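You operate a simulated robot arm through the tools that you are given. There is no shell and no other tool.

The job below is to be done with a simulated robot arm. You get a single attempt, and the scene is never put back.

Task
Set the small purple tote on the bare stand and move the white parcel over.
Fine: read the parcel in the full tote, put the reader back, move it to the tote at the lane shown, press DONE; the other parcel stays in. Drop, pinch and damage nothing, leave nothing switched on.

Only the result counts: the job must be done as asked and must still hold three seconds after the hand-in. Knocking over, shifting, dropping, spilling or breaking anything else fails it.

Robot
A 6-joint arm with a two-finger gripper, fixed in place. Base frame: the origin is at the foot of the arm, x ahead of it, y to its left, z up; the work surface is at about z = 860. Lengths are in mm, angles in rad, forces in N, time in s.
It reaches about 1298 mm from its shoulder. Its first joint turns from -2.601 to 2.601 rad. Payload 1.57 kg.
Tool frame: the origin (TCP) lies between the finger pads and is the grasp point; the fingertips stand 21 mm ahead of it; z points along the fingers, y is the line along which they close. The gripper opens to 70 mm. The gripper's body begins 50 mm behind the TCP.
Orientation is that of the tool frame in the base frame, as a unit quaternion [w, x, y, z]. With the fingers straight down and closing along the base's y, the tool's x points along the base's -x, its y along +y and its z along -z.

Tools
- The arm moves only by the tool send_rows. Its argument "targets" is a list of rows, each a list of 3 entries, a list of its own where there are three numbers: the finger opening in mm, from 0 to 70, then the shift along the tool's x, y, z in mm, then the turn, a rotation vector about the tool's x, y, z in rad. In form: [[grip, [dx, dy, dz], [rx, ry, rz]], ...]. A call has 1 to 20 rows; each row is the pose to reach, as a shift and turn from the pose commanded when the call began, along the tool's axes at that moment. A row lasts 0.2 s, in which the tool goes at most 50 mm and 0.15 rad; a call with a longer step from one row to the next is refused whole, and so is a gripper value outside its range. A pose out of reach is approached as far as the arm can. The call stops where the force on the tool passes 40 N (or 10 N more than at its start, if that is more) or the arm is blocked; 0.2 s more then pass. The fingers move at their own pace and stop on an object; they squeeze with about 20 N. The grip force told is the motor's: it shows also when the fingers shut on nothing. Time passes only in rows, and 0.2 s behind the last, so rows that repeat a pose let the fingers close. It gives the time, the measured TCP pose, the force on the tool (base axes), the opening and the grip force at its end, in the units of the frame above (readings bear some noise), with the torque about the TCP (base axes, N m) and any sound that the robot's microphone picked up, and new pictures: "pictures" is both (left out), scene, wrist or none.
- Cameras (640 x 400 px; columns grow to the right, rows downward): "scene" is fixed at [238.1, -637.9, 1651.2]; the picture's right is [0.92, -0.40, 0.00], its down [-0.17, -0.40, -0.90] and it looks along [0.36, 0.83, -0.44] (base axes); focal length 318 px, centre (320, 200). "wrist" rides on the gripper at [79, 4, -81] in the tool frame; the picture's right is [-0.05, 1.00, 0.00], its down [-0.67, -0.04, -0.74] and it looks along [-0.74, -0.04, 0.67] (tool axes); focal length 256 px, centre (320, 200). There is no depth. A picture from a camera that has moved, and an enlarged one, comes with that camera's place and axes in the base frame and with its lens. The place of the scene camera against the robot may be out by one fixed shift of up to 25 mm in any direction.
- lift_body(by): slides the trunk up (or, below 0, down) by that many mm; the arm rides with it, the base frame stays. It gives what a move gives, with no picture.
- inspect(camera, box): a new picture of the part [left, top, right, bottom] of that camera's present view, enlarged. No time passes.
- job_done(): hands the job in; it is judged then, once.

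Places have to be worked out from the pictures, the camera data and where the tool is seen. Open the gripper and draw the arm clear of the work before you hand the job in, unless the task says otherwise.

The tools are called after "Request:" by a JSON object that holds its "fn" and its "kwargs". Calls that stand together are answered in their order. send_rows: Moves the arm, as the interface text tells. Its arguments: {"type":"object","properties":{"targets":{"type":"array","items":{"type":"array"}},"pictures":{"type":"string","enum":["both","scene","wrist","none"]}},"required":["targets"]} The other tools are called the same way: lift_body (by) slides the trunk up or down; inspect (camera, box) takes an enlarged picture of a part of a camera's view; job_done () hands the job in.

At the start:

```text
clock: 0.0
position: [669.5, 397.9, 1255.7]
tool_rot: [-0.001, 0.0, 1.0, 0.0]
contact_force: [-0.1, -0.4, -1.0]
torque: [-0.01, 0.0, 0.01]
finger_gap: 69.9
grip_force: 0.0
trunk travel left (down, up): [-937.0, 33.0]
```

scene: 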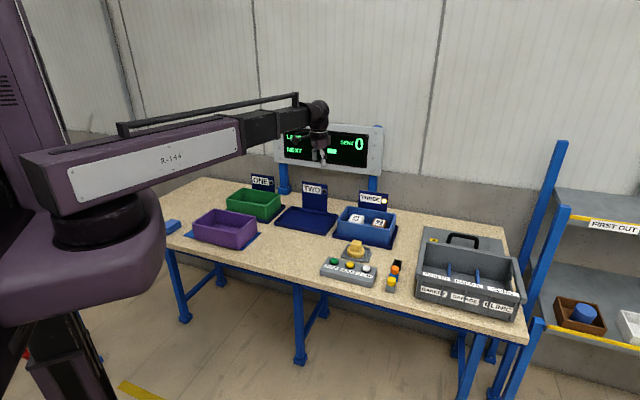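
wrist: 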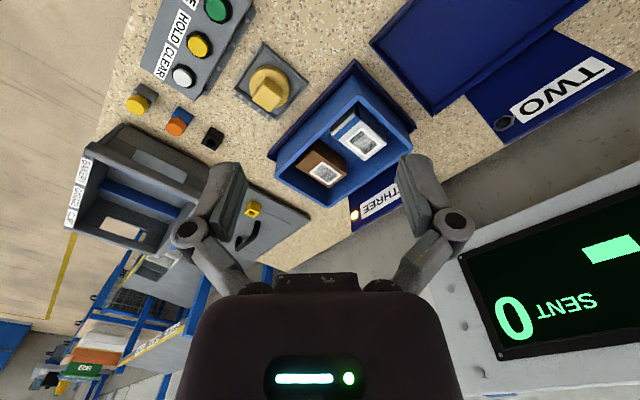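

I'll begin by looking closely at the scene: the display, totes, buttons and the reader.

Request:
{"fn": "inspect", "kwargs": {"camera": "scene", "box": [160, 120, 400, 270]}}

Request:
{"fn": "inspect", "kwargs": {"camera": "scene", "box": [300, 190, 540, 340]}}

Request:
{"fn": "inspect", "kwargs": {"camera": "wrist", "box": [60, 0, 440, 240]}}

Request:
{"fn": "inspect", "kwargs": {"camera": "scene", "box": [260, 110, 400, 200]}}

```text
2.67 times, centred on (280, 195) of scene
camera zoom: at [238.1, -637.9, 1651.2], right [0.92, -0.4, 0.0], down [-0.17, -0.4, -0.9], along [0.36, 0.83, -0.44], focal length 848 px, centre (427, 213)
```

zoom: 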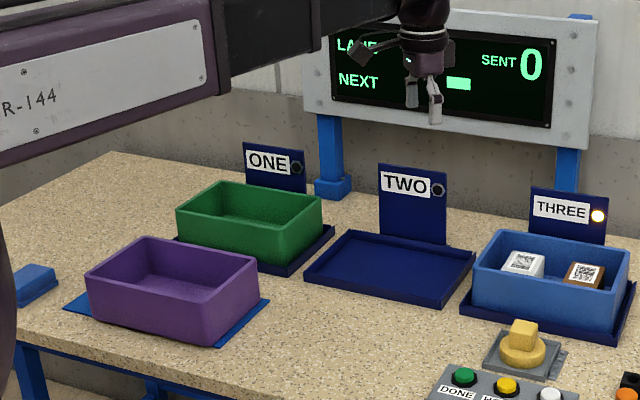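

```text
2.67 times, centred on (420, 265) of scene
camera zoom: at [238.1, -637.9, 1651.2], right [0.92, -0.4, 0.0], down [-0.17, -0.4, -0.9], along [0.36, 0.83, -0.44], focal length 848 px, centre (53, 27)
```

zoom: 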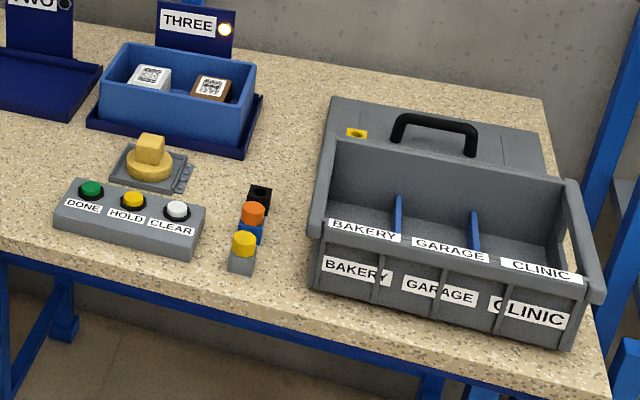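

```text
1.67 times, centred on (250, 120) of wrist
camera zoom: at [590.6, 402.0, 1336.3], right [0.05, 1.0, 0.0], down [0.67, -0.04, 0.74], along [0.74, -0.04, -0.67], focal length 427 px, centre (437, 333)
```

zoom: 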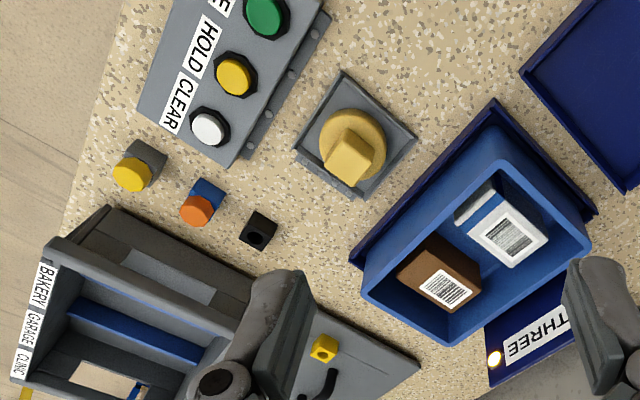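

```text
4.44 times, centred on (330, 155) of scene
camera zoom: at [238.1, -637.9, 1651.2], right [0.92, -0.4, 0.0], down [-0.17, -0.4, -0.9], along [0.36, 0.83, -0.44], focal length 1413 px, centre (276, 400)
```

zoom: 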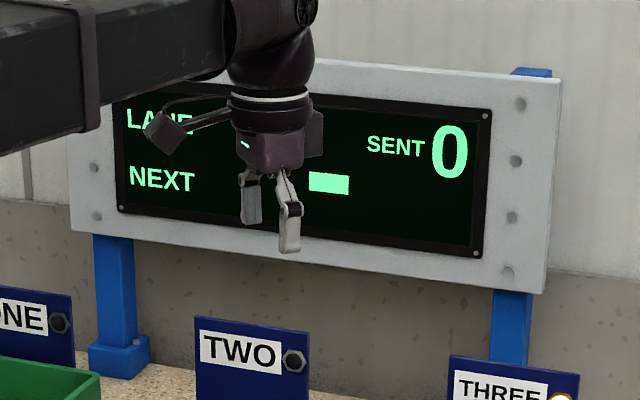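

The pictures show a purple tote on a mat at the left, a bare stand TWO, a full blue tote at THREE, and a yellow reader in a grey dock by the DONE/HOLD/CLEAR panel. The table seems turned about 45° to the base. I raise the arm and turn the tool 45° to look along the table.

Request:
{"fn": "send_rows", "kwargs": {"targets": [[70, [18, 27, -24], [0, 0, -0.131]], [70, [37, 54, -48], [0, 0, -0.262]], [70, [55, 81, -72], [0, 0, -0.393]], [70, [73, 108, -96], [0, 0, -0.524]], [70, [92, 135, -120], [0, 0, -0.654]], [70, [110, 162, -144], [0, 0, -0.785]]]}}

```text
clock: 1.4
position: [557.5, 565.1, 1255.1]
tool_rot: [0.0, -0.384, 0.924, -0.001]
contact_force: [0.5, -0.4, -1.4]
torque: [0.0, -0.01, 0.01]
finger_gap: 70.0
grip_force: 0.0
out of reach, approached as far as the arm can: row 1, 2, 3, 4, 5, 6
trunk travel left (down, up): [-937.0, 33.0]
camera wrist: at [499.6, 511.2, 1336.2], right [-0.67, 0.74, 0.0], down [0.5, 0.45, 0.74], along [0.55, 0.5, -0.67], focal length 256 px, centre (320, 200)
```

scene: 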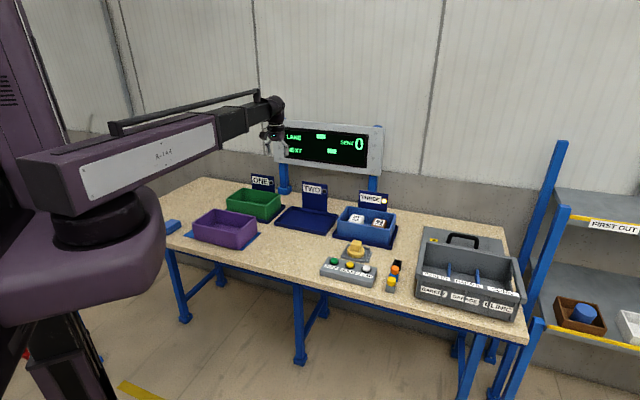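
wrist: 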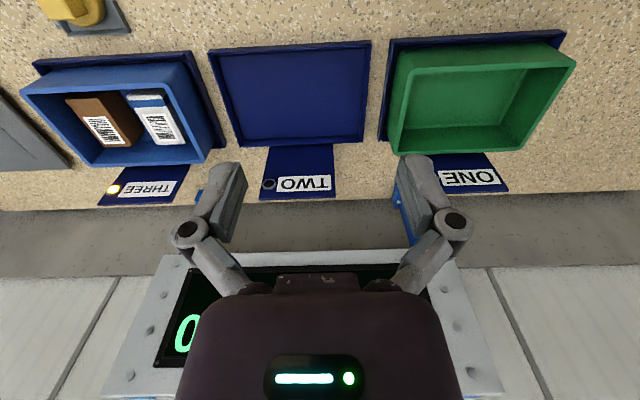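

The display's LANE and NEXT fields are blank. Stand TWO is bare and the table runs about 45° to the base. The upward move was refused, so I'll test whether the arm can lower its tool by itself, moving 50 mm down over free space.

Request:
{"fn": "send_rows", "kwargs": {"targets": [[70, [0, 0, 25], [0, 0, 0]], [70, [0, 0, 50], [0, 0, 0]]], "pictures": "none"}}

Request:
{"fn": "inspect", "kwargs": {"camera": "scene", "box": [260, 110, 400, 200]}}

Request:
{"fn": "inspect", "kwargs": {"camera": "scene", "box": [180, 160, 320, 260]}}

Request:
{"fn": "inspect", "kwargs": {"camera": "scene", "box": [310, 190, 430, 300]}}

```text
clock: 2.0
position: [559.8, 562.7, 1256.4]
tool_rot: [0.0, -0.383, 0.924, 0.0]
contact_force: [0.0, 0.2, 0.8]
torque: [0.0, 0.02, -0.03]
finger_gap: 70.1
grip_force: 0.1
out of reach, approached as far as the arm can: row 1, 2
trunk travel left (down, up): [-937.0, 33.0]
```

```text
4.44 times, centred on (330, 155) of scene
camera zoom: at [238.1, -637.9, 1651.2], right [0.92, -0.4, 0.0], down [-0.17, -0.4, -0.9], along [0.36, 0.83, -0.44], focal length 1413 px, centre (276, 400)
```

zoom: 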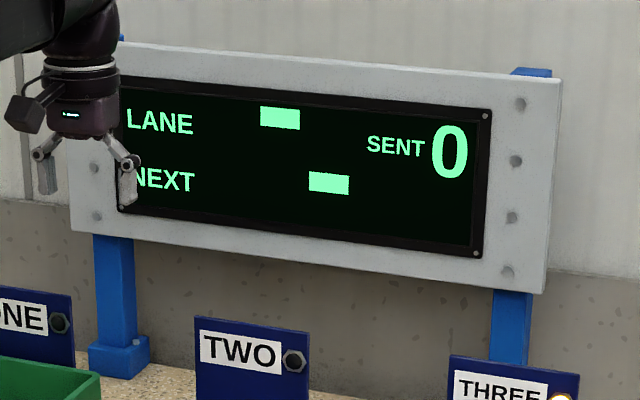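

```text
4.00 times, centred on (250, 210) of scene
camera zoom: at [238.1, -637.9, 1651.2], right [0.92, -0.4, 0.0], down [-0.17, -0.4, -0.9], along [0.36, 0.83, -0.44], focal length 1272 px, centre (600, 160)
```

zoom: 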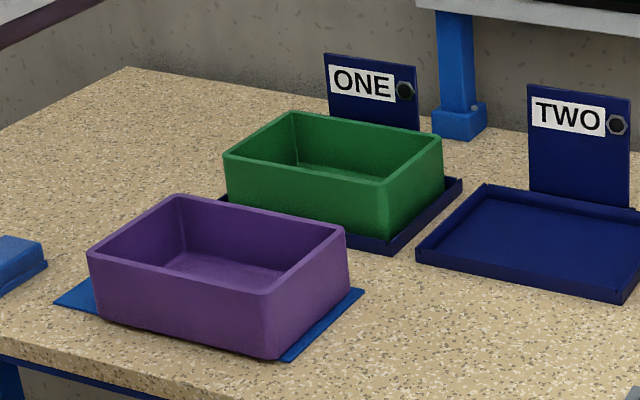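

```text
3.64 times, centred on (370, 245) of scene
camera zoom: at [238.1, -637.9, 1651.2], right [0.92, -0.4, 0.0], down [-0.17, -0.4, -0.9], along [0.36, 0.83, -0.44], focal length 1156 px, centre (138, 36)
```

zoom: 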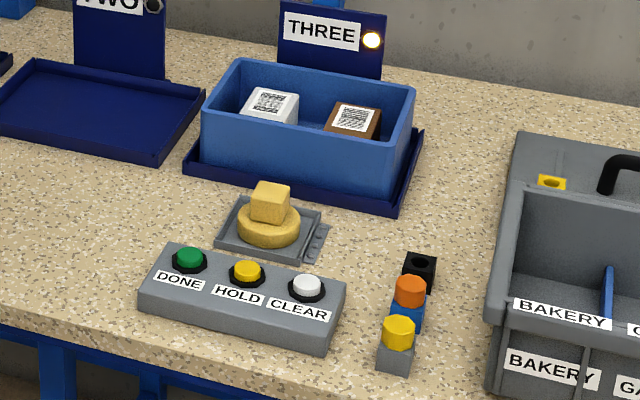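

The arm only moves horizontally, so height comes from the trunk. Next I turn the tool 90° to the left to look along the table at the purple and green totes.

Request:
{"fn": "send_rows", "kwargs": {"targets": [[70, [0, 0, 0], [0, 0, -0.143]], [70, [0, 0, 0], [0, 0, -0.286]], [70, [0, 0, 0], [0, 0, -0.428]], [70, [0, 0, 0], [0, 0, -0.571]], [70, [0, 0, 0], [0, 0, -0.714]], [70, [0, 0, 0], [0, 0, -0.857]], [70, [0, 0, 0], [0, 0, -1.0]], [70, [0, 0, 0], [0, 0, -1.142]], [70, [0, 0, 0], [0, 0, -1.285]], [70, [0, 0, 0], [0, 0, -1.428]], [70, [0, 0, 0], [0, 0, -1.571]]]}}

```text
clock: 4.4
position: [559.3, 557.8, 1256.5]
tool_rot: [0.0, 0.924, -0.382, 0.0]
contact_force: [-0.2, -0.3, 0.3]
torque: [-0.01, 0.01, 0.02]
finger_gap: 70.3
grip_force: 0.1
trunk travel left (down, up): [-937.0, 33.0]
camera wrist: at [612.3, 499.6, 1336.4], right [-0.74, -0.67, 0.0], down [-0.45, 0.5, 0.74], along [-0.5, 0.55, -0.67], focal length 256 px, centre (320, 200)
```

scene: 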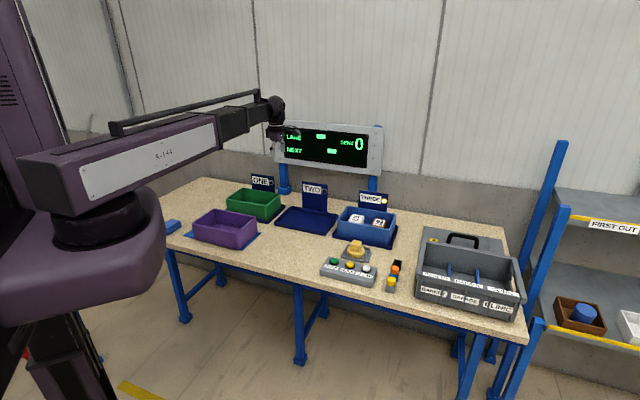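
wrist: 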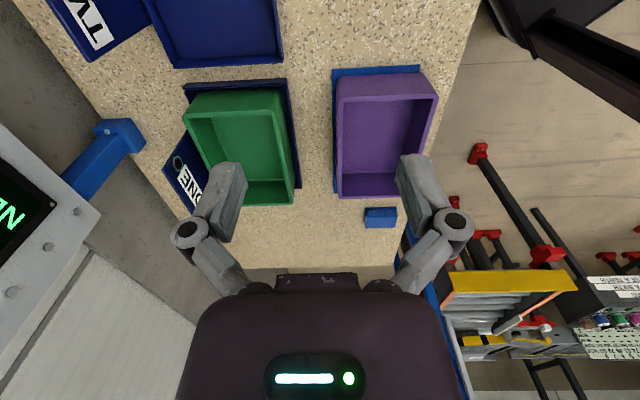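

I see the purple and green totes from here; I zoom in to measure the purple one.

Request:
{"fn": "inspect", "kwargs": {"camera": "wrist", "box": [320, 50, 480, 250]}}

Request:
{"fn": "inspect", "kwargs": {"camera": "wrist", "box": [140, 0, 320, 220]}}

```text
2.00 times, centred on (400, 150) of wrist
camera zoom: at [612.3, 499.6, 1336.4], right [-0.74, -0.67, 0.0], down [-0.45, 0.5, 0.74], along [-0.5, 0.55, -0.67], focal length 512 px, centre (160, 300)
```

zoom: 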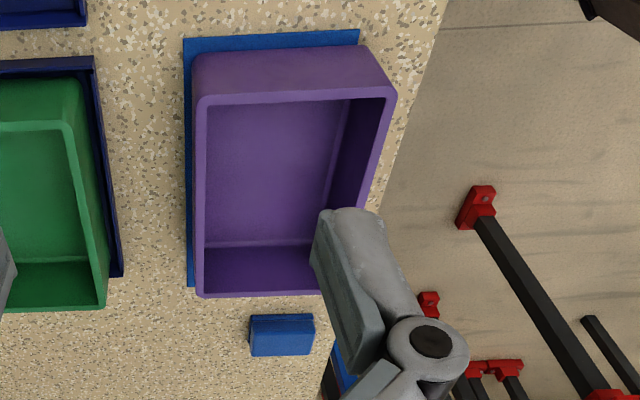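

```text
1.82 times, centred on (230, 110) of wrist
camera zoom: at [612.3, 499.6, 1336.4], right [-0.74, -0.67, 0.0], down [-0.45, 0.5, 0.74], along [-0.5, 0.55, -0.67], focal length 465 px, centre (484, 364)
```

zoom: 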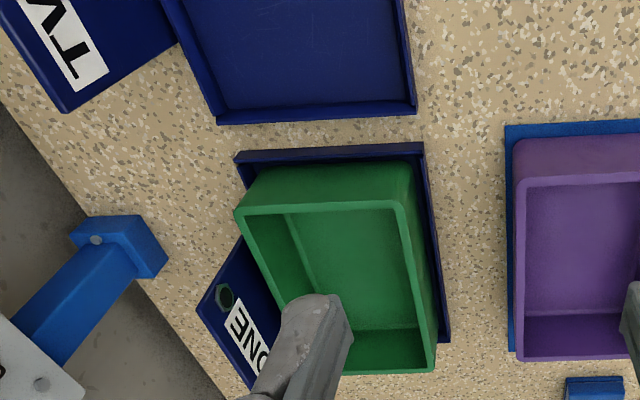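

Purple tote measures roughly 150 × 228 × 92 mm, centred near table-frame (n≈691, l≈227) where n = (x+y)/√2, l = (y−x)/√2. Now I turn the tool back the other way to look at the reader, panel and full tote.

Request:
{"fn": "send_rows", "kwargs": {"targets": [[70, [0, 0, 0], [0, 0, 0.15]], [70, [0, 0, 0], [0, 0, 0.3]], [70, [0, 0, 0], [0, 0, 0.45]], [70, [0, 0, 0], [0, 0, 0.6]], [70, [0, 0, 0], [0, 0, 0.75]], [70, [0, 0, 0], [0, 0, 0.9]], [70, [0, 0, 0], [0, 0, 1.05]], [70, [0, 0, 0], [0, 0, 1.2]], [70, [0, 0, 0], [0, 0, 1.35]], [70, [0, 0, 0], [0, 0, 1.5]], [70, [0, 0, 0], [0, 0, 1.571]]], "pictures": "none"}}

Request:
{"fn": "send_rows", "kwargs": {"targets": [[70, [0, 0, 0], [0, 0, 0.15]], [70, [0, 0, 0], [0, 0, 0.3]], [70, [0, 0, 0], [0, 0, 0.45]], [70, [0, 0, 0], [0, 0, 0.6]], [70, [0, 0, 0], [0, 0, 0.75]], [70, [0, 0, 0], [0, 0, 0.9]], [70, [0, 0, 0], [0, 0, 1.05]], [70, [0, 0, 0], [0, 0, 1.2]], [70, [0, 0, 0], [0, 0, 1.35]], [70, [0, 0, 0], [0, 0, 1.5]], [70, [0, 0, 0], [0, 0, 1.571]]]}}

```text
clock: 6.8
position: [557.9, 558.8, 1255.1]
tool_rot: [0.0, -0.381, 0.925, 0.001]
contact_force: [0.0, 0.2, 0.0]
torque: [-0.01, -0.01, -0.02]
finger_gap: 69.8
grip_force: 0.0
trunk travel left (down, up): [-937.0, 33.0]
```

```text
clock: 9.2
position: [558.0, 558.3, 1254.5]
tool_rot: [0.0, 0.384, 0.923, 0.0]
contact_force: [-0.3, -0.5, -0.4]
torque: [0.04, -0.01, -0.01]
finger_gap: 70.0
grip_force: 0.0
trunk travel left (down, up): [-937.0, 33.0]
camera wrist: at [506.1, 618.3, 1336.3], right [0.75, 0.67, 0.0], down [0.44, -0.5, 0.75], along [0.5, -0.56, -0.67], focal length 256 px, centre (320, 200)
```

scene: 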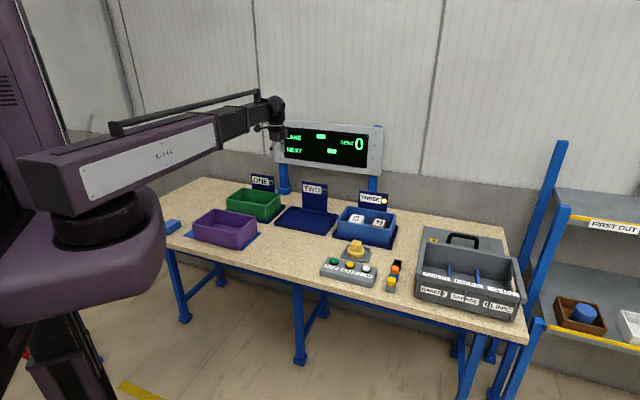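
wrist: 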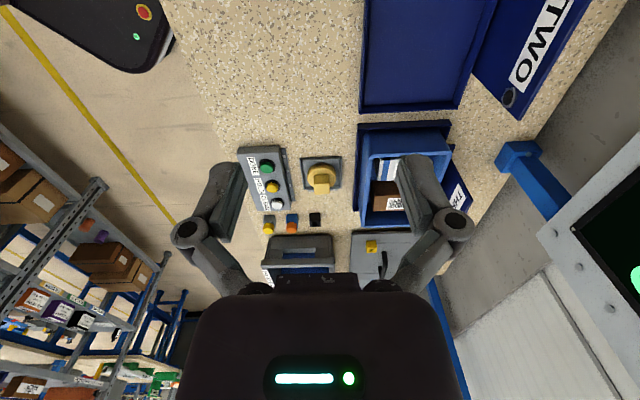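

Request:
{"fn": "inspect", "kwargs": {"camera": "wrist", "box": [230, 130, 390, 250]}}

Request:
{"fn": "inspect", "kwargs": {"camera": "wrist", "box": [345, 0, 545, 240]}}

```text
3.33 times, centred on (310, 190) of wrist
camera zoom: at [506.1, 618.3, 1336.3], right [0.75, 0.67, 0.0], down [0.44, -0.5, 0.75], along [0.5, -0.56, -0.67], focal length 853 px, centre (353, 233)
```

zoom: 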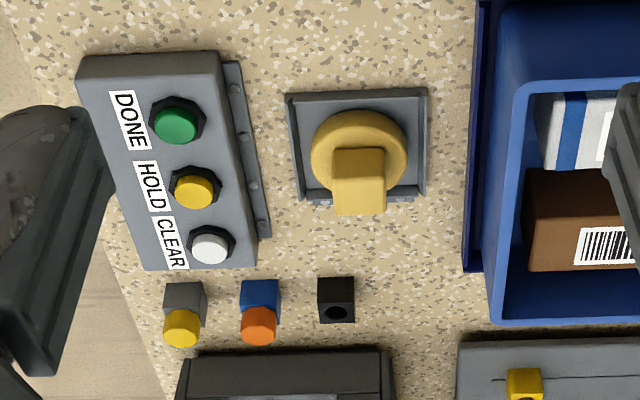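

```text
1.67 times, centred on (445, 120) of wrist
camera zoom: at [506.1, 618.3, 1336.3], right [0.75, 0.67, 0.0], down [0.44, -0.5, 0.75], along [0.5, -0.56, -0.67], focal length 427 px, centre (112, 333)
```

zoom: 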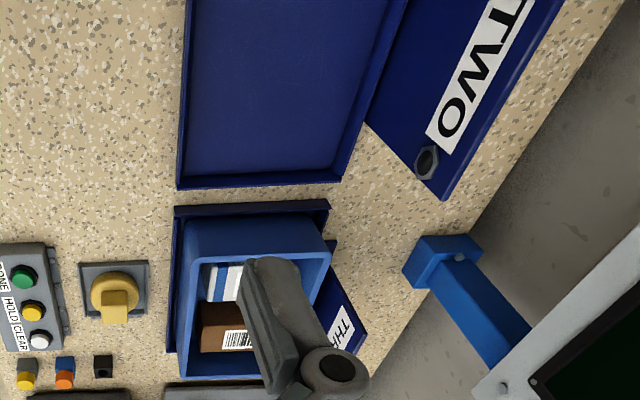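

The reader is a yellow puck with a block handle sitting in a square grey tray, and the DONE/HOLD/CLEAR buttons sit on a box beside it. I now move above the near long wall of the purple tote (n≈619, l≈227), staying at full height.

Request:
{"fn": "send_rows", "kwargs": {"targets": [[70, [28.4, -21.3, 0], [0, 0, 0]], [70, [56.8, -42.6, 0], [0, 0, 0]], [70, [85.2, -63.9, 0], [0, 0, 0]], [70, [113.6, -85.2, 0], [0, 0, 0]], [70, [142, -106.5, 0], [0, 0, 0]], [70, [170.4, -127.8, 0], [0, 0, 0]], [70, [198.8, -149.1, 0], [0, 0, 0]], [70, [227, -170, 0], [0, 0, 0]]]}}

```text
clock: 11.0
position: [275.4, 599.8, 1255.9]
tool_rot: [0.0, 0.384, 0.923, -0.001]
contact_force: [-0.7, 0.1, 0.5]
torque: [-0.01, -0.06, -0.02]
finger_gap: 70.2
grip_force: 0.0
out of reach, approached as far as the arm can: row 4, 5
trunk travel left (down, up): [-937.0, 33.0]
camera wrist: at [222.1, 658.9, 1336.4], right [0.74, 0.67, 0.0], down [0.44, -0.5, 0.75], along [0.5, -0.55, -0.67], focal length 256 px, centre (320, 200)
```

scene: 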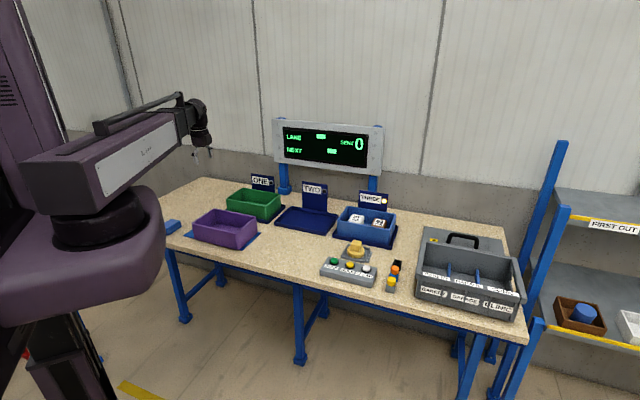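
wrist: 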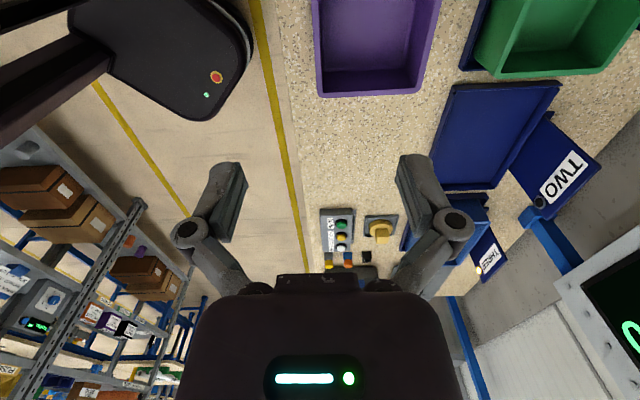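

I zoom on the tote's near wall to align it to column 320, where the grip axis projects.

Request:
{"fn": "inspect", "kwargs": {"camera": "wrist", "box": [280, 0, 460, 110]}}

```text
3.56 times, centred on (370, 55) of wrist
camera zoom: at [222.1, 658.9, 1336.4], right [0.74, 0.67, 0.0], down [0.44, -0.5, 0.75], along [0.5, -0.55, -0.67], focal length 910 px, centre (142, 716)
```

zoom: 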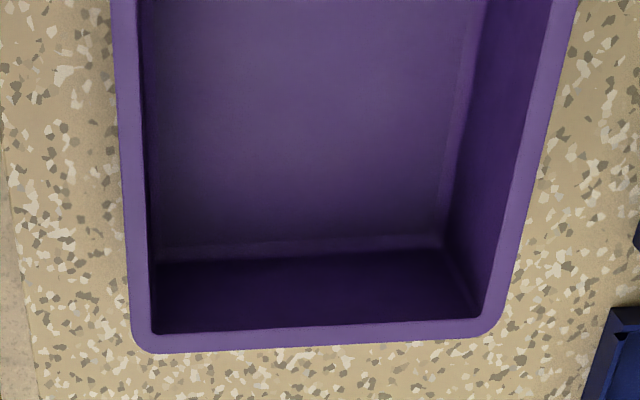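

The wall is about 9 mm thick and lies some 5 mm nearer than the grip axis. To find the tote's mid-length precisely, I shift 115 mm further left so both ends come into view.

Request:
{"fn": "send_rows", "kwargs": {"targets": [[70, [38, -2, 0], [0, 0, 0]], [70, [77, -4, 0], [0, 0, 0]], [70, [115, -5, 0], [0, 0, 0]]], "pictures": "wrist"}}

Request:
{"fn": "inspect", "kwargs": {"camera": "wrist", "box": [290, 0, 490, 200]}}

```text
clock: 11.8
position: [191.8, 678.9, 1255.9]
tool_rot: [0.001, 0.383, 0.924, -0.001]
contact_force: [0.0, 0.1, -0.8]
torque: [0.0, 0.0, 0.0]
finger_gap: 70.1
grip_force: 0.0
trunk travel left (down, up): [-937.0, 33.0]
camera wrist: at [140.2, 737.1, 1335.9], right [0.74, 0.67, 0.0], down [0.44, -0.5, 0.75], along [0.5, -0.56, -0.67], focal length 256 px, centre (320, 200)
```

wrist: 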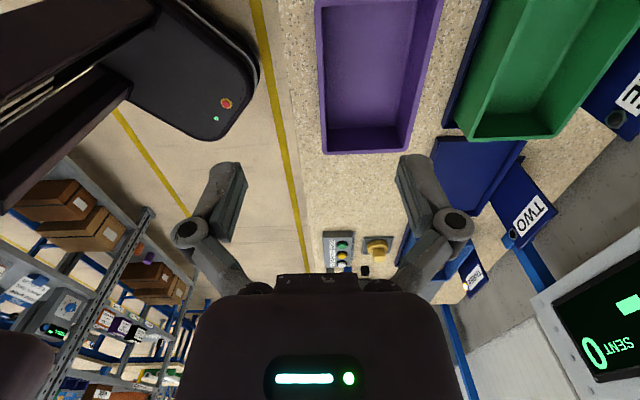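

```text
2.00 times, centred on (390, 100) of wrist
camera zoom: at [140.2, 737.1, 1335.9], right [0.74, 0.67, 0.0], down [0.44, -0.5, 0.75], along [0.5, -0.56, -0.67], focal length 512 px, centre (180, 400)
```

zoom: 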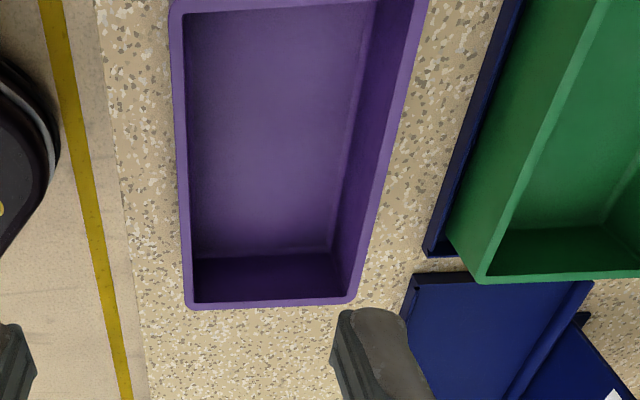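

The tote's mid-length is at l≈236 and its near wall at n≈615. I move over that point and lower the trunk to about z=1080 for a closer look.

Request:
{"fn": "send_rows", "kwargs": {"targets": [[70, [-36, 0, 0], [0, 0, 0]], [70, [-72, 0, 0], [0, 0, 0]], [70, [-108, 0, 0], [0, 0, 0]]], "pictures": "none"}}

Request:
{"fn": "lift_body", "kwargs": {"by": -175}}

Request:
{"fn": "inspect", "kwargs": {"camera": "wrist", "box": [160, 0, 480, 200]}}

Request:
{"fn": "inspect", "kwargs": {"camera": "scene", "box": [0, 0, 640, 400]}}

```text
clock: 12.6
position: [270.8, 601.1, 1256.0]
tool_rot: [0.0, 0.383, 0.924, 0.0]
contact_force: [-1.1, 0.5, 0.0]
torque: [0.02, -0.03, -0.01]
finger_gap: 70.1
grip_force: 0.2
trunk travel left (down, up): [-937.0, 33.0]
```

```text
clock: 14.6
position: [271.3, 601.8, 1080.5]
tool_rot: [0.0, 0.383, 0.924, 0.0]
contact_force: [0.9, 0.3, -0.1]
torque: [-0.04, 0.0, 0.0]
finger_gap: 70.0
grip_force: 0.1
trunk travel left (down, up): [-762.0, 208.0]
```

```text
2.00 times, centred on (320, 100) of wrist
camera zoom: at [218.5, 660.4, 1161.4], right [0.74, 0.67, 0.0], down [0.45, -0.5, 0.74], along [0.5, -0.55, -0.67], focal length 512 px, centre (320, 400)
```

zoom: 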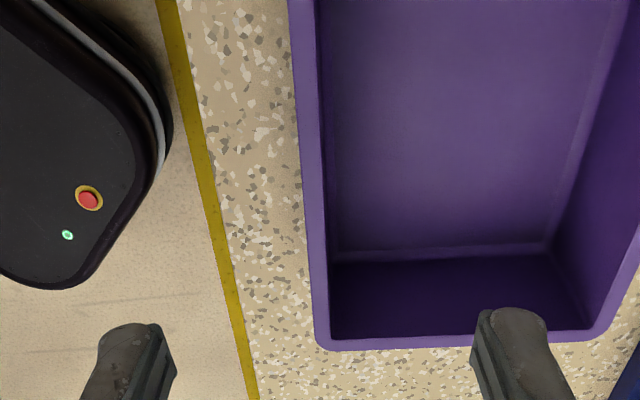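

```text
1.00 times, centred on (320, 200) of scene (not enlarged: the box is as wide or as high as the picture)
camera zoom: at [238.1, -637.9, 1651.2], right [0.92, -0.4, 0.0], down [-0.17, -0.4, -0.9], along [0.36, 0.83, -0.44], focal length 318 px, centre (320, 200)
```

zoom: 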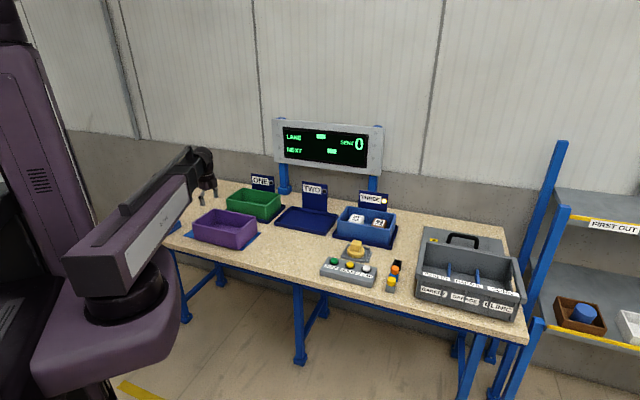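

The wall is 3 mm to the near side of the grip axis. I correct that by 3 mm, then lower until the pads straddle the wall, with the TCP at about z=930 and the rim at about 945.

Request:
{"fn": "send_rows", "kwargs": {"targets": [[70, [2.5, -3, 0], [0, 0, 0]]], "pictures": "none"}}

Request:
{"fn": "lift_body", "kwargs": {"by": -110}}

Request:
{"fn": "inspect", "kwargs": {"camera": "wrist", "box": [160, 0, 480, 200]}}

Request:
{"fn": "inspect", "kwargs": {"camera": "scene", "box": [160, 130, 320, 260]}}

```text
clock: 15.0
position: [266.9, 600.9, 1080.8]
tool_rot: [0.0, 0.383, 0.924, 0.0]
contact_force: [-0.4, 0.0, -0.1]
torque: [0.0, 0.01, -0.01]
finger_gap: 70.2
grip_force: 0.1
trunk travel left (down, up): [-762.0, 208.0]
```

```text
clock: 16.4
position: [266.6, 601.7, 970.7]
tool_rot: [0.0, 0.384, 0.923, 0.0]
contact_force: [0.1, 0.0, -0.6]
torque: [0.01, 0.0, -0.04]
finger_gap: 70.0
grip_force: 0.0
trunk travel left (down, up): [-652.0, 318.0]
```

```text
2.00 times, centred on (320, 100) of wrist
camera zoom: at [214.5, 660.2, 1051.4], right [0.74, 0.67, 0.0], down [0.45, -0.5, 0.75], along [0.5, -0.55, -0.67], focal length 512 px, centre (320, 400)
```

zoom: 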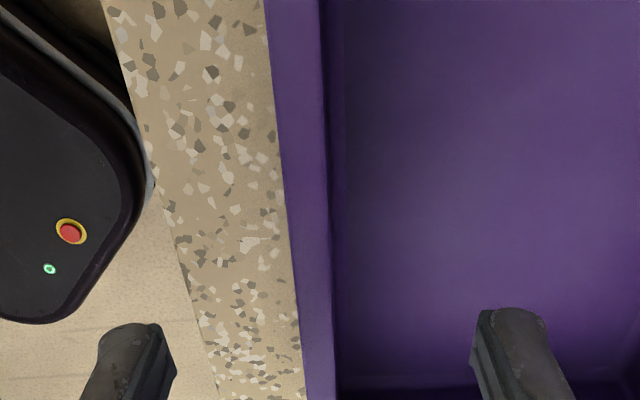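

```text
3.08 times, centred on (240, 195) of scene
camera zoom: at [238.1, -637.9, 1651.2], right [0.92, -0.4, 0.0], down [-0.17, -0.4, -0.9], along [0.36, 0.83, -0.44], focal length 978 px, centre (566, 215)
```

zoom: 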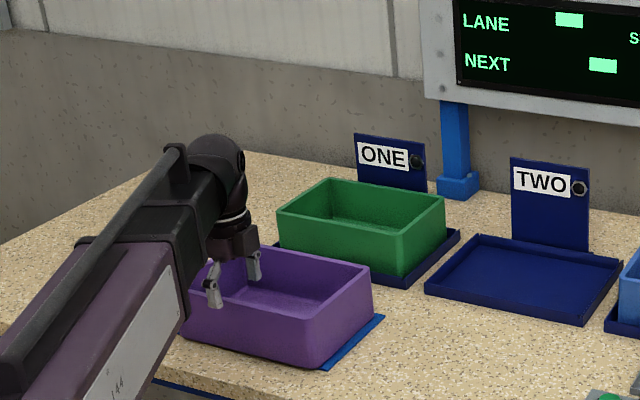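

The wall sits about 2.5 mm off the middle of the fingers, so I correct that. Then I lower 38 mm to bring the TCP about 14 mm under the rim.

Request:
{"fn": "send_rows", "kwargs": {"targets": [[70, [0, -2.5, 0], [0, 0, 0]]], "pictures": "none"}}

Request:
{"fn": "lift_body", "kwargs": {"by": -38}}

Request:
{"fn": "inspect", "kwargs": {"camera": "wrist", "box": [160, 60, 480, 260]}}

Request:
{"fn": "inspect", "kwargs": {"camera": "scene", "box": [180, 170, 280, 260]}}

```text
clock: 16.8
position: [264.6, 599.6, 971.8]
tool_rot: [0.0, 0.384, 0.923, 0.001]
contact_force: [0.3, -0.4, 0.4]
torque: [0.0, 0.02, -0.01]
finger_gap: 70.4
grip_force: 0.1
trunk travel left (down, up): [-652.0, 318.0]
```

```text
clock: 17.6
position: [266.0, 600.3, 932.7]
tool_rot: [0.0, 0.384, 0.923, 0.001]
contact_force: [0.1, -0.4, 0.1]
torque: [-0.01, 0.0, -0.02]
finger_gap: 70.2
grip_force: 0.1
trunk travel left (down, up): [-614.0, 356.0]
```

```text
2.00 times, centred on (320, 160) of wrist
camera zoom: at [212.9, 658.3, 1013.4], right [0.74, 0.67, 0.0], down [0.45, -0.5, 0.74], along [0.5, -0.55, -0.67], focal length 512 px, centre (320, 280)
```

zoom: 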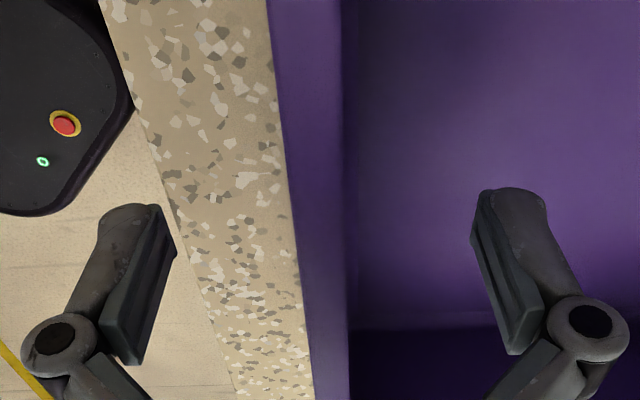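

```text
4.44 times, centred on (230, 215) of scene
camera zoom: at [238.1, -637.9, 1651.2], right [0.92, -0.4, 0.0], down [-0.17, -0.4, -0.9], along [0.36, 0.83, -0.44], focal length 1413 px, centre (720, 133)
```

zoom: 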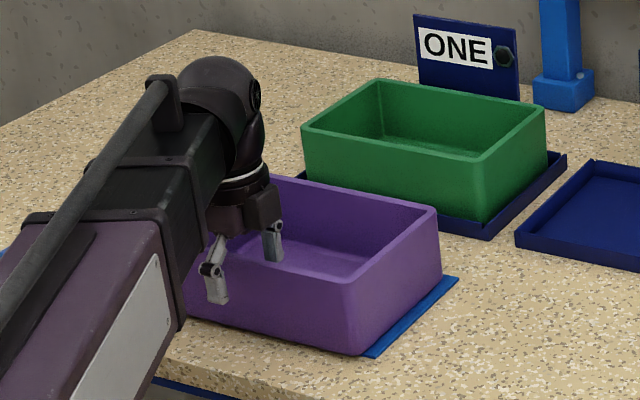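

The wall is centred between the fingers. I close on it now.

Request:
{"fn": "send_rows", "kwargs": {"targets": [[0, [0, 0, 0], [0, 0, 0]], [0, [0, 0, 0], [0, 0, 0]], [0, [0, 0, 0], [0, 0, 0]], [0, [0, 0, 0], [0, 0, 0]], [0, [0, 0, 0], [0, 0, 0]]], "pictures": "wrist"}}

```text
clock: 18.8
position: [266.2, 599.1, 934.1]
tool_rot: [0.0, 0.384, 0.923, 0.001]
contact_force: [1.5, 1.9, 8.5]
torque: [0.11, -0.07, 0.01]
finger_gap: 9.1
grip_force: 20.6
trunk travel left (down, up): [-614.0, 356.0]
camera wrist: at [212.9, 658.3, 1013.5], right [0.74, 0.67, 0.0], down [0.45, -0.5, 0.74], along [0.5, -0.55, -0.67], focal length 256 px, centre (320, 200)
```

wrist: 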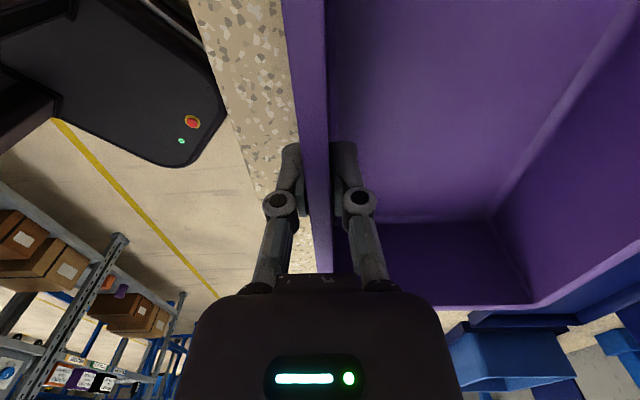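

The wall is gripped (9.1 mm gap, 20.6 N). I lift 15 mm to test the hold.

Request:
{"fn": "lift_body", "kwargs": {"by": 15}}

Request:
{"fn": "inspect", "kwargs": {"camera": "scene", "box": [180, 170, 280, 260]}}

Request:
{"fn": "inspect", "kwargs": {"camera": "wrist", "box": [160, 0, 640, 400]}}

```text
clock: 19.4
position: [265.2, 600.2, 948.8]
tool_rot: [0.001, 0.383, 0.924, 0.0]
contact_force: [-0.9, -0.4, -4.8]
torque: [-0.47, 0.47, 0.0]
finger_gap: 8.8
grip_force: 19.5
trunk travel left (down, up): [-629.0, 341.0]
```

```text
4.44 times, centred on (230, 215) of scene
camera zoom: at [238.1, -637.9, 1651.2], right [0.92, -0.4, 0.0], down [-0.17, -0.4, -0.9], along [0.36, 0.83, -0.44], focal length 1413 px, centre (720, 133)
```

zoom: 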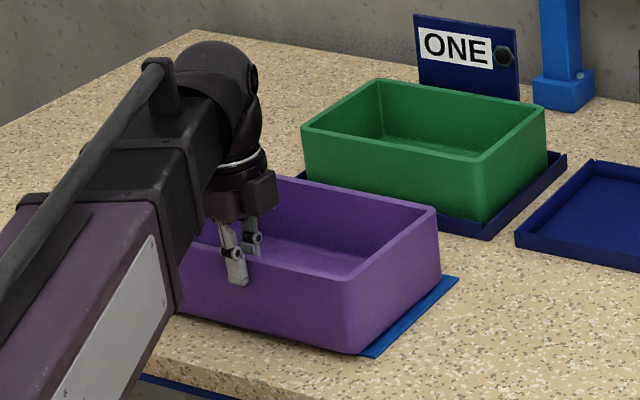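

```text
1.00 times, centred on (400, 200) of wrist (not enlarged: the box is as wide or as high as the picture)
camera zoom: at [212.6, 658.1, 1028.4], right [0.74, 0.67, 0.0], down [0.45, -0.5, 0.75], along [0.5, -0.55, -0.67], focal length 256 px, centre (240, 200)
```

zoom: 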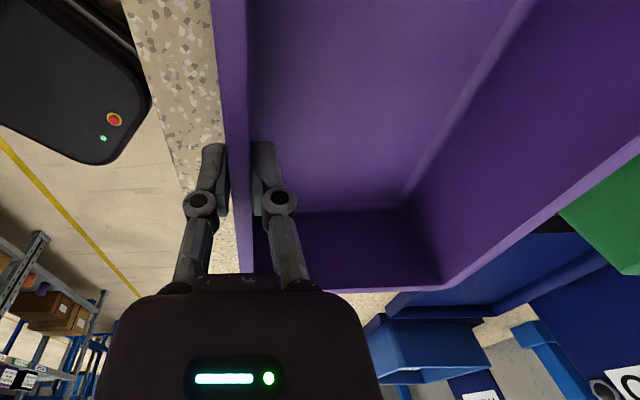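

The reading shows −4.8 N with some torque, and it's unclear whether the tote actually rose. I wait a moment and look again.

Request:
{"fn": "send_rows", "kwargs": {"targets": [[0, [0, 0, 0], [0, 0, 0]], [0, [0, 0, 0], [0, 0, 0]], [0, [0, 0, 0], [0, 0, 0]]], "pictures": "wrist"}}

Request:
{"fn": "inspect", "kwargs": {"camera": "scene", "box": [185, 190, 275, 255]}}

```text
clock: 20.2
position: [266.5, 600.5, 946.9]
tool_rot: [0.0, 0.385, 0.923, 0.0]
contact_force: [-0.6, -1.1, -0.9]
torque: [-0.07, 0.01, -0.03]
finger_gap: 8.6
grip_force: 20.2
trunk travel left (down, up): [-629.0, 341.0]
camera wrist: at [213.0, 658.5, 1028.3], right [0.74, 0.67, 0.0], down [0.45, -0.5, 0.75], along [0.5, -0.55, -0.67], focal length 256 px, centre (320, 200)
```

wrist: 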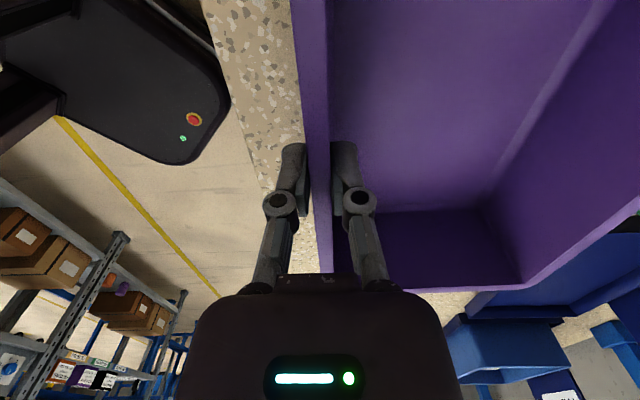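

```text
6.15 times, centred on (230, 222) of scene
camera zoom: at [238.1, -637.9, 1651.2], right [0.92, -0.4, 0.0], down [-0.17, -0.4, -0.9], along [0.36, 0.83, -0.44], focal length 1957 px, centre (874, 62)
```

zoom: 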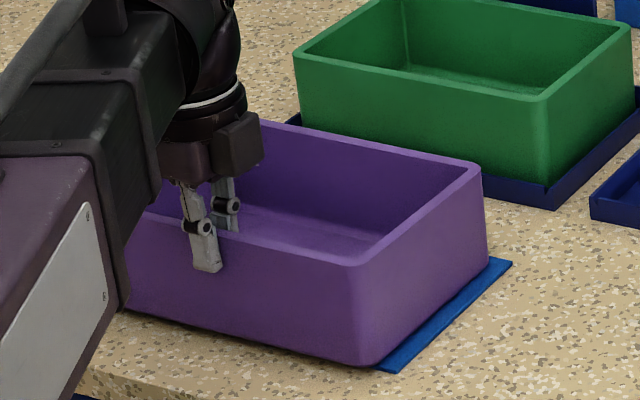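

The tote slipped back onto its mat: the pads were too shallow to hold the one-sided load. I open, go about 38 mm deeper (the body stays about 12 mm above the rim) and grip again.

Request:
{"fn": "send_rows", "kwargs": {"targets": [[30, [0, 0, 0], [0, 0, 0]], [30, [0, 0, 0], [0, 0, 0]], [30, [0, 0, 0], [0, 0, 0]]], "pictures": "wrist"}}

Request:
{"fn": "inspect", "kwargs": {"camera": "wrist", "box": [200, 80, 440, 230]}}

```text
clock: 21.0
position: [265.7, 598.8, 947.3]
tool_rot: [-0.001, 0.383, 0.924, 0.0]
contact_force: [0.1, -0.2, 0.4]
torque: [0.01, 0.01, 0.03]
finger_gap: 30.1
grip_force: 0.0
trunk travel left (down, up): [-629.0, 341.0]
camera wrist: at [213.0, 658.4, 1028.3], right [0.74, 0.67, 0.0], down [0.45, -0.5, 0.75], along [0.5, -0.55, -0.67], focal length 256 px, centre (320, 200)
```

wrist: 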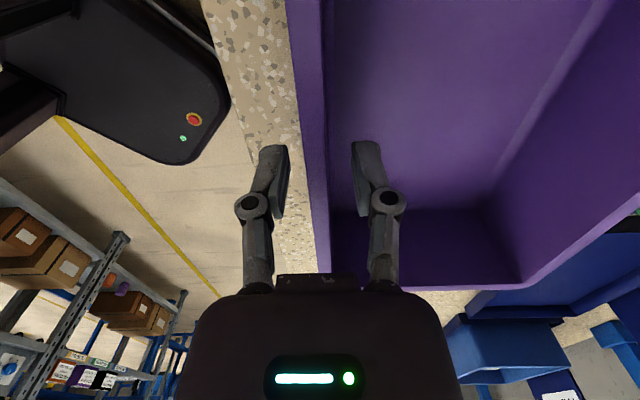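

```text
2.67 times, centred on (320, 155) of wrist
camera zoom: at [213.0, 658.4, 1028.3], right [0.74, 0.67, 0.0], down [0.45, -0.5, 0.75], along [0.5, -0.55, -0.67], focal length 683 px, centre (320, 320)
```

zoom: 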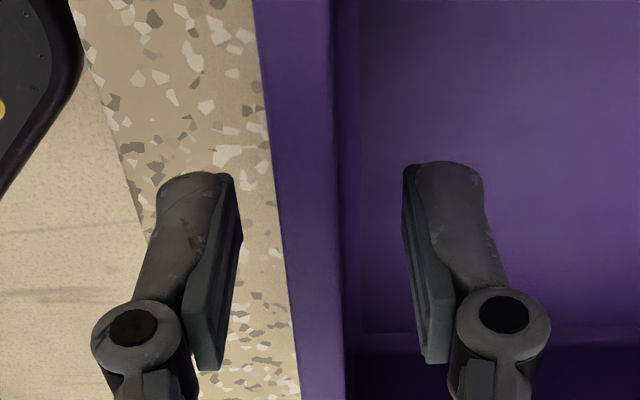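

Fingers straddle the wall well. I lower 38 mm, then close.

Request:
{"fn": "lift_body", "kwargs": {"by": -38}}

Request:
{"fn": "send_rows", "kwargs": {"targets": [[0, [0, 0, 0], [0, 0, 0]], [0, [0, 0, 0], [0, 0, 0]], [0, [0, 0, 0], [0, 0, 0]], [0, [0, 0, 0], [0, 0, 0]]], "pictures": "wrist"}}

Request:
{"fn": "inspect", "kwargs": {"camera": "scene", "box": [185, 190, 275, 255]}}

```text
clock: 21.9
position: [265.6, 599.5, 910.8]
tool_rot: [0.0, 0.384, 0.923, 0.001]
contact_force: [0.2, 0.0, -0.6]
torque: [-0.03, 0.01, 0.03]
finger_gap: 29.9
grip_force: 0.1
trunk travel left (down, up): [-591.0, 379.0]
```

```text
clock: 22.9
position: [265.2, 599.4, 911.4]
tool_rot: [0.001, 0.383, 0.924, 0.0]
contact_force: [-2.9, -1.1, 2.5]
torque: [-0.06, 0.02, 0.0]
finger_gap: 8.8
grip_force: 19.6
trunk travel left (down, up): [-591.0, 379.0]
camera wrist: at [212.7, 658.2, 990.5], right [0.74, 0.67, 0.0], down [0.45, -0.5, 0.75], along [0.5, -0.55, -0.67], focal length 256 px, centre (320, 200)
```

wrist: 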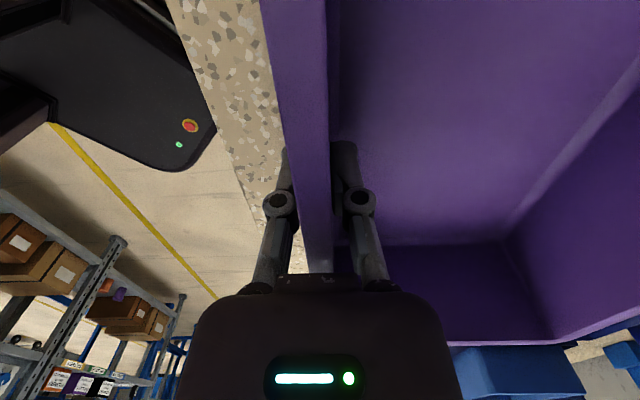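

```text
6.15 times, centred on (230, 222) of scene
camera zoom: at [238.1, -637.9, 1651.2], right [0.92, -0.4, 0.0], down [-0.17, -0.4, -0.9], along [0.36, 0.83, -0.44], focal length 1957 px, centre (874, 62)
```

zoom: 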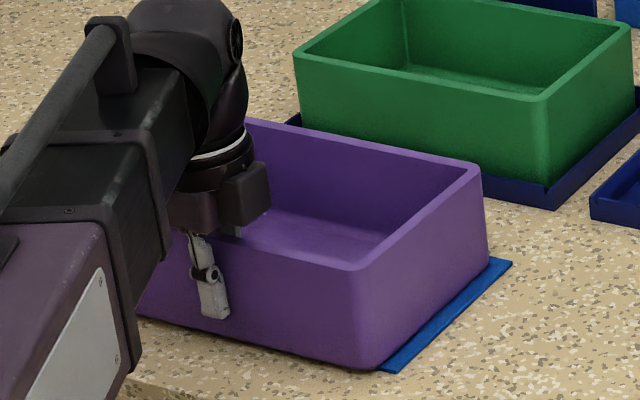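

Deep grip made (8.8 mm gap, 19.6 N). I lift 8 mm and read the load.

Request:
{"fn": "lift_body", "kwargs": {"by": 8}}

Request:
{"fn": "send_rows", "kwargs": {"targets": [[0, [0, 0, 0], [0, 0, 0]], [0, [0, 0, 0], [0, 0, 0]], [0, [0, 0, 0], [0, 0, 0]]], "pictures": "wrist"}}

Request:
{"fn": "inspect", "kwargs": {"camera": "scene", "box": [185, 190, 275, 255]}}

```text
clock: 23.4
position: [266.5, 600.2, 917.5]
tool_rot: [0.0, 0.385, 0.923, 0.0]
contact_force: [-0.6, -0.2, -1.9]
torque: [-0.15, 0.17, 0.01]
finger_gap: 9.0
grip_force: 20.3
trunk travel left (down, up): [-599.0, 371.0]
```

```text
clock: 24.2
position: [265.1, 599.5, 916.7]
tool_rot: [0.0, 0.383, 0.924, 0.0]
contact_force: [0.5, 0.2, -2.6]
torque: [-0.13, 0.17, -0.02]
finger_gap: 9.0
grip_force: 20.2
trunk travel left (down, up): [-599.0, 371.0]
camera wrist: at [213.0, 658.6, 998.2], right [0.74, 0.67, 0.0], down [0.45, -0.5, 0.75], along [0.5, -0.55, -0.67], focal length 256 px, centre (320, 200)
```

wrist: 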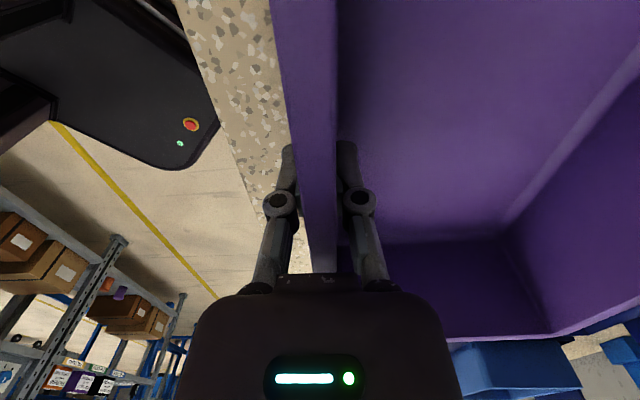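

```text
6.15 times, centred on (230, 222) of scene
camera zoom: at [238.1, -637.9, 1651.2], right [0.92, -0.4, 0.0], down [-0.17, -0.4, -0.9], along [0.36, 0.83, -0.44], focal length 1957 px, centre (874, 62)
```

zoom: 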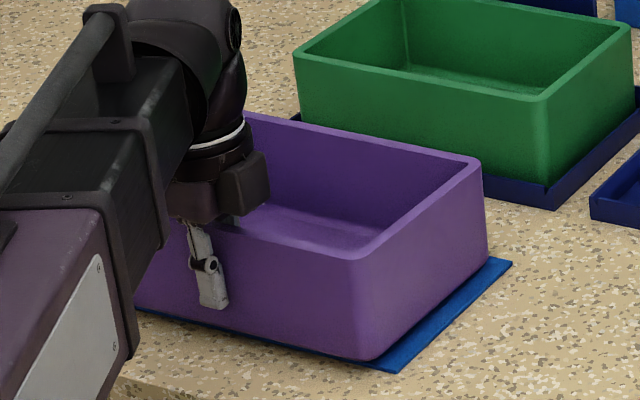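

The tote now hangs steadily: −2.6 N and about 0.22 Nm, which fits a 0.27 kg tote. I lift it a further 55 mm.

Request:
{"fn": "lift_body", "kwargs": {"by": 55}}

Request:
{"fn": "send_rows", "kwargs": {"targets": [[0, [0, 0, 0], [0, 0, 0]], [0, [0, 0, 0], [0, 0, 0]]], "pictures": "both"}}

Request:
{"fn": "inspect", "kwargs": {"camera": "scene", "box": [185, 170, 275, 255]}}

```text
clock: 25.2
position: [265.6, 600.2, 973.6]
tool_rot: [0.0, 0.383, 0.924, 0.001]
contact_force: [0.3, 0.4, -3.2]
torque: [-0.15, 0.13, 0.03]
finger_gap: 8.9
grip_force: 20.2
trunk travel left (down, up): [-654.0, 316.0]
```

```text
clock: 25.8
position: [264.6, 599.9, 972.5]
tool_rot: [0.0, 0.383, 0.924, -0.001]
contact_force: [-0.2, 0.0, -2.4]
torque: [-0.13, 0.17, 0.0]
finger_gap: 9.0
grip_force: 20.2
trunk travel left (down, up): [-654.0, 316.0]
camera wrist: at [213.0, 658.6, 1053.2], right [0.74, 0.67, 0.0], down [0.45, -0.5, 0.75], along [0.5, -0.55, -0.67], focal length 256 px, centre (320, 200)
```

scene: 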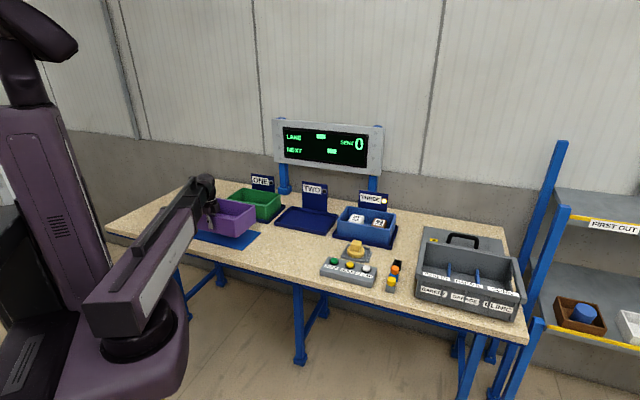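
wrist: 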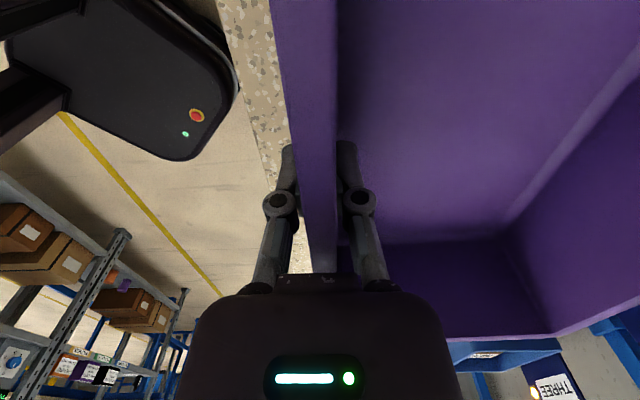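

```text
4.71 times, centred on (230, 212) of scene
camera zoom: at [238.1, -637.9, 1651.2], right [0.92, -0.4, 0.0], down [-0.17, -0.4, -0.9], along [0.36, 0.83, -0.44], focal length 1496 px, centre (744, 141)
```

zoom: 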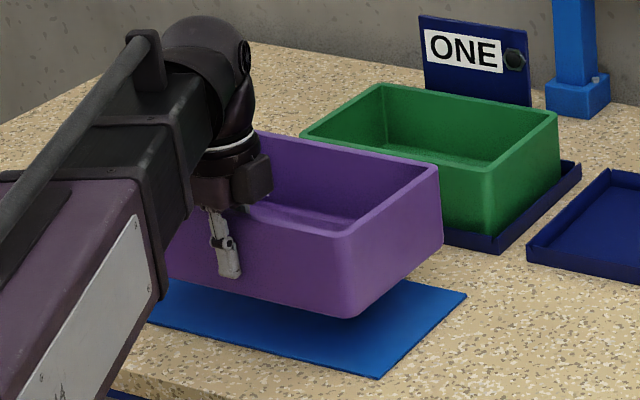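

The tote is held steadily, 60 mm above the mat. I carry it along the front lane first (−l), then in over stand TWO, with target TCP n≈871, l≈−50.

Request:
{"fn": "send_rows", "kwargs": {"targets": [[0, [-12, 0, 0], [0, 0, 0]], [0, [-36, 0, 0], [0, 0, 0]], [0, [-66, 0, 0], [0, 0, 0]], [0, [-98, 0, 0], [0, 0, 0]], [0, [-130, 0, 0], [0, 0, 0]], [0, [-162, 0, 0], [0, 0, 0]], [0, [-194, 0, 0], [0, 0, 0]], [0, [-226, 0, 0], [0, 0, 0]], [0, [-256, 0, 0], [0, 0, 0]], [0, [-277, 0, 0], [0, 0, 0]], [0, [-288, 0, 0], [0, 0, 0]]], "pictures": "both"}}

```text
clock: 28.2
position: [469.1, 396.5, 973.0]
tool_rot: [0.0, 0.384, 0.923, 0.0]
contact_force: [0.1, -0.7, -2.8]
torque: [-0.13, 0.18, 0.0]
finger_gap: 9.0
grip_force: 19.8
trunk travel left (down, up): [-654.0, 316.0]
camera wrist: at [416.1, 454.3, 1053.2], right [0.74, 0.67, 0.0], down [0.45, -0.5, 0.74], along [0.5, -0.55, -0.67], focal length 256 px, centre (320, 200)
```

scene: 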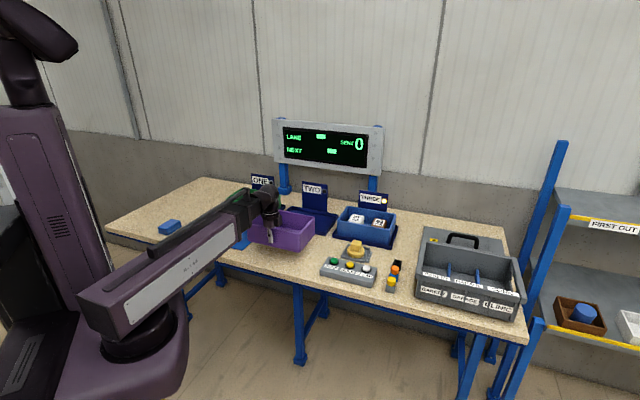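
wrist: 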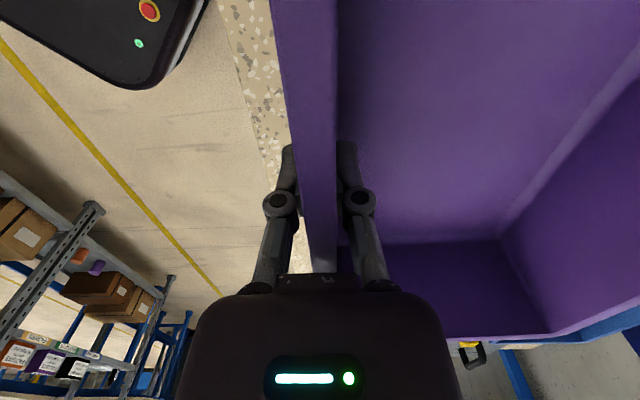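

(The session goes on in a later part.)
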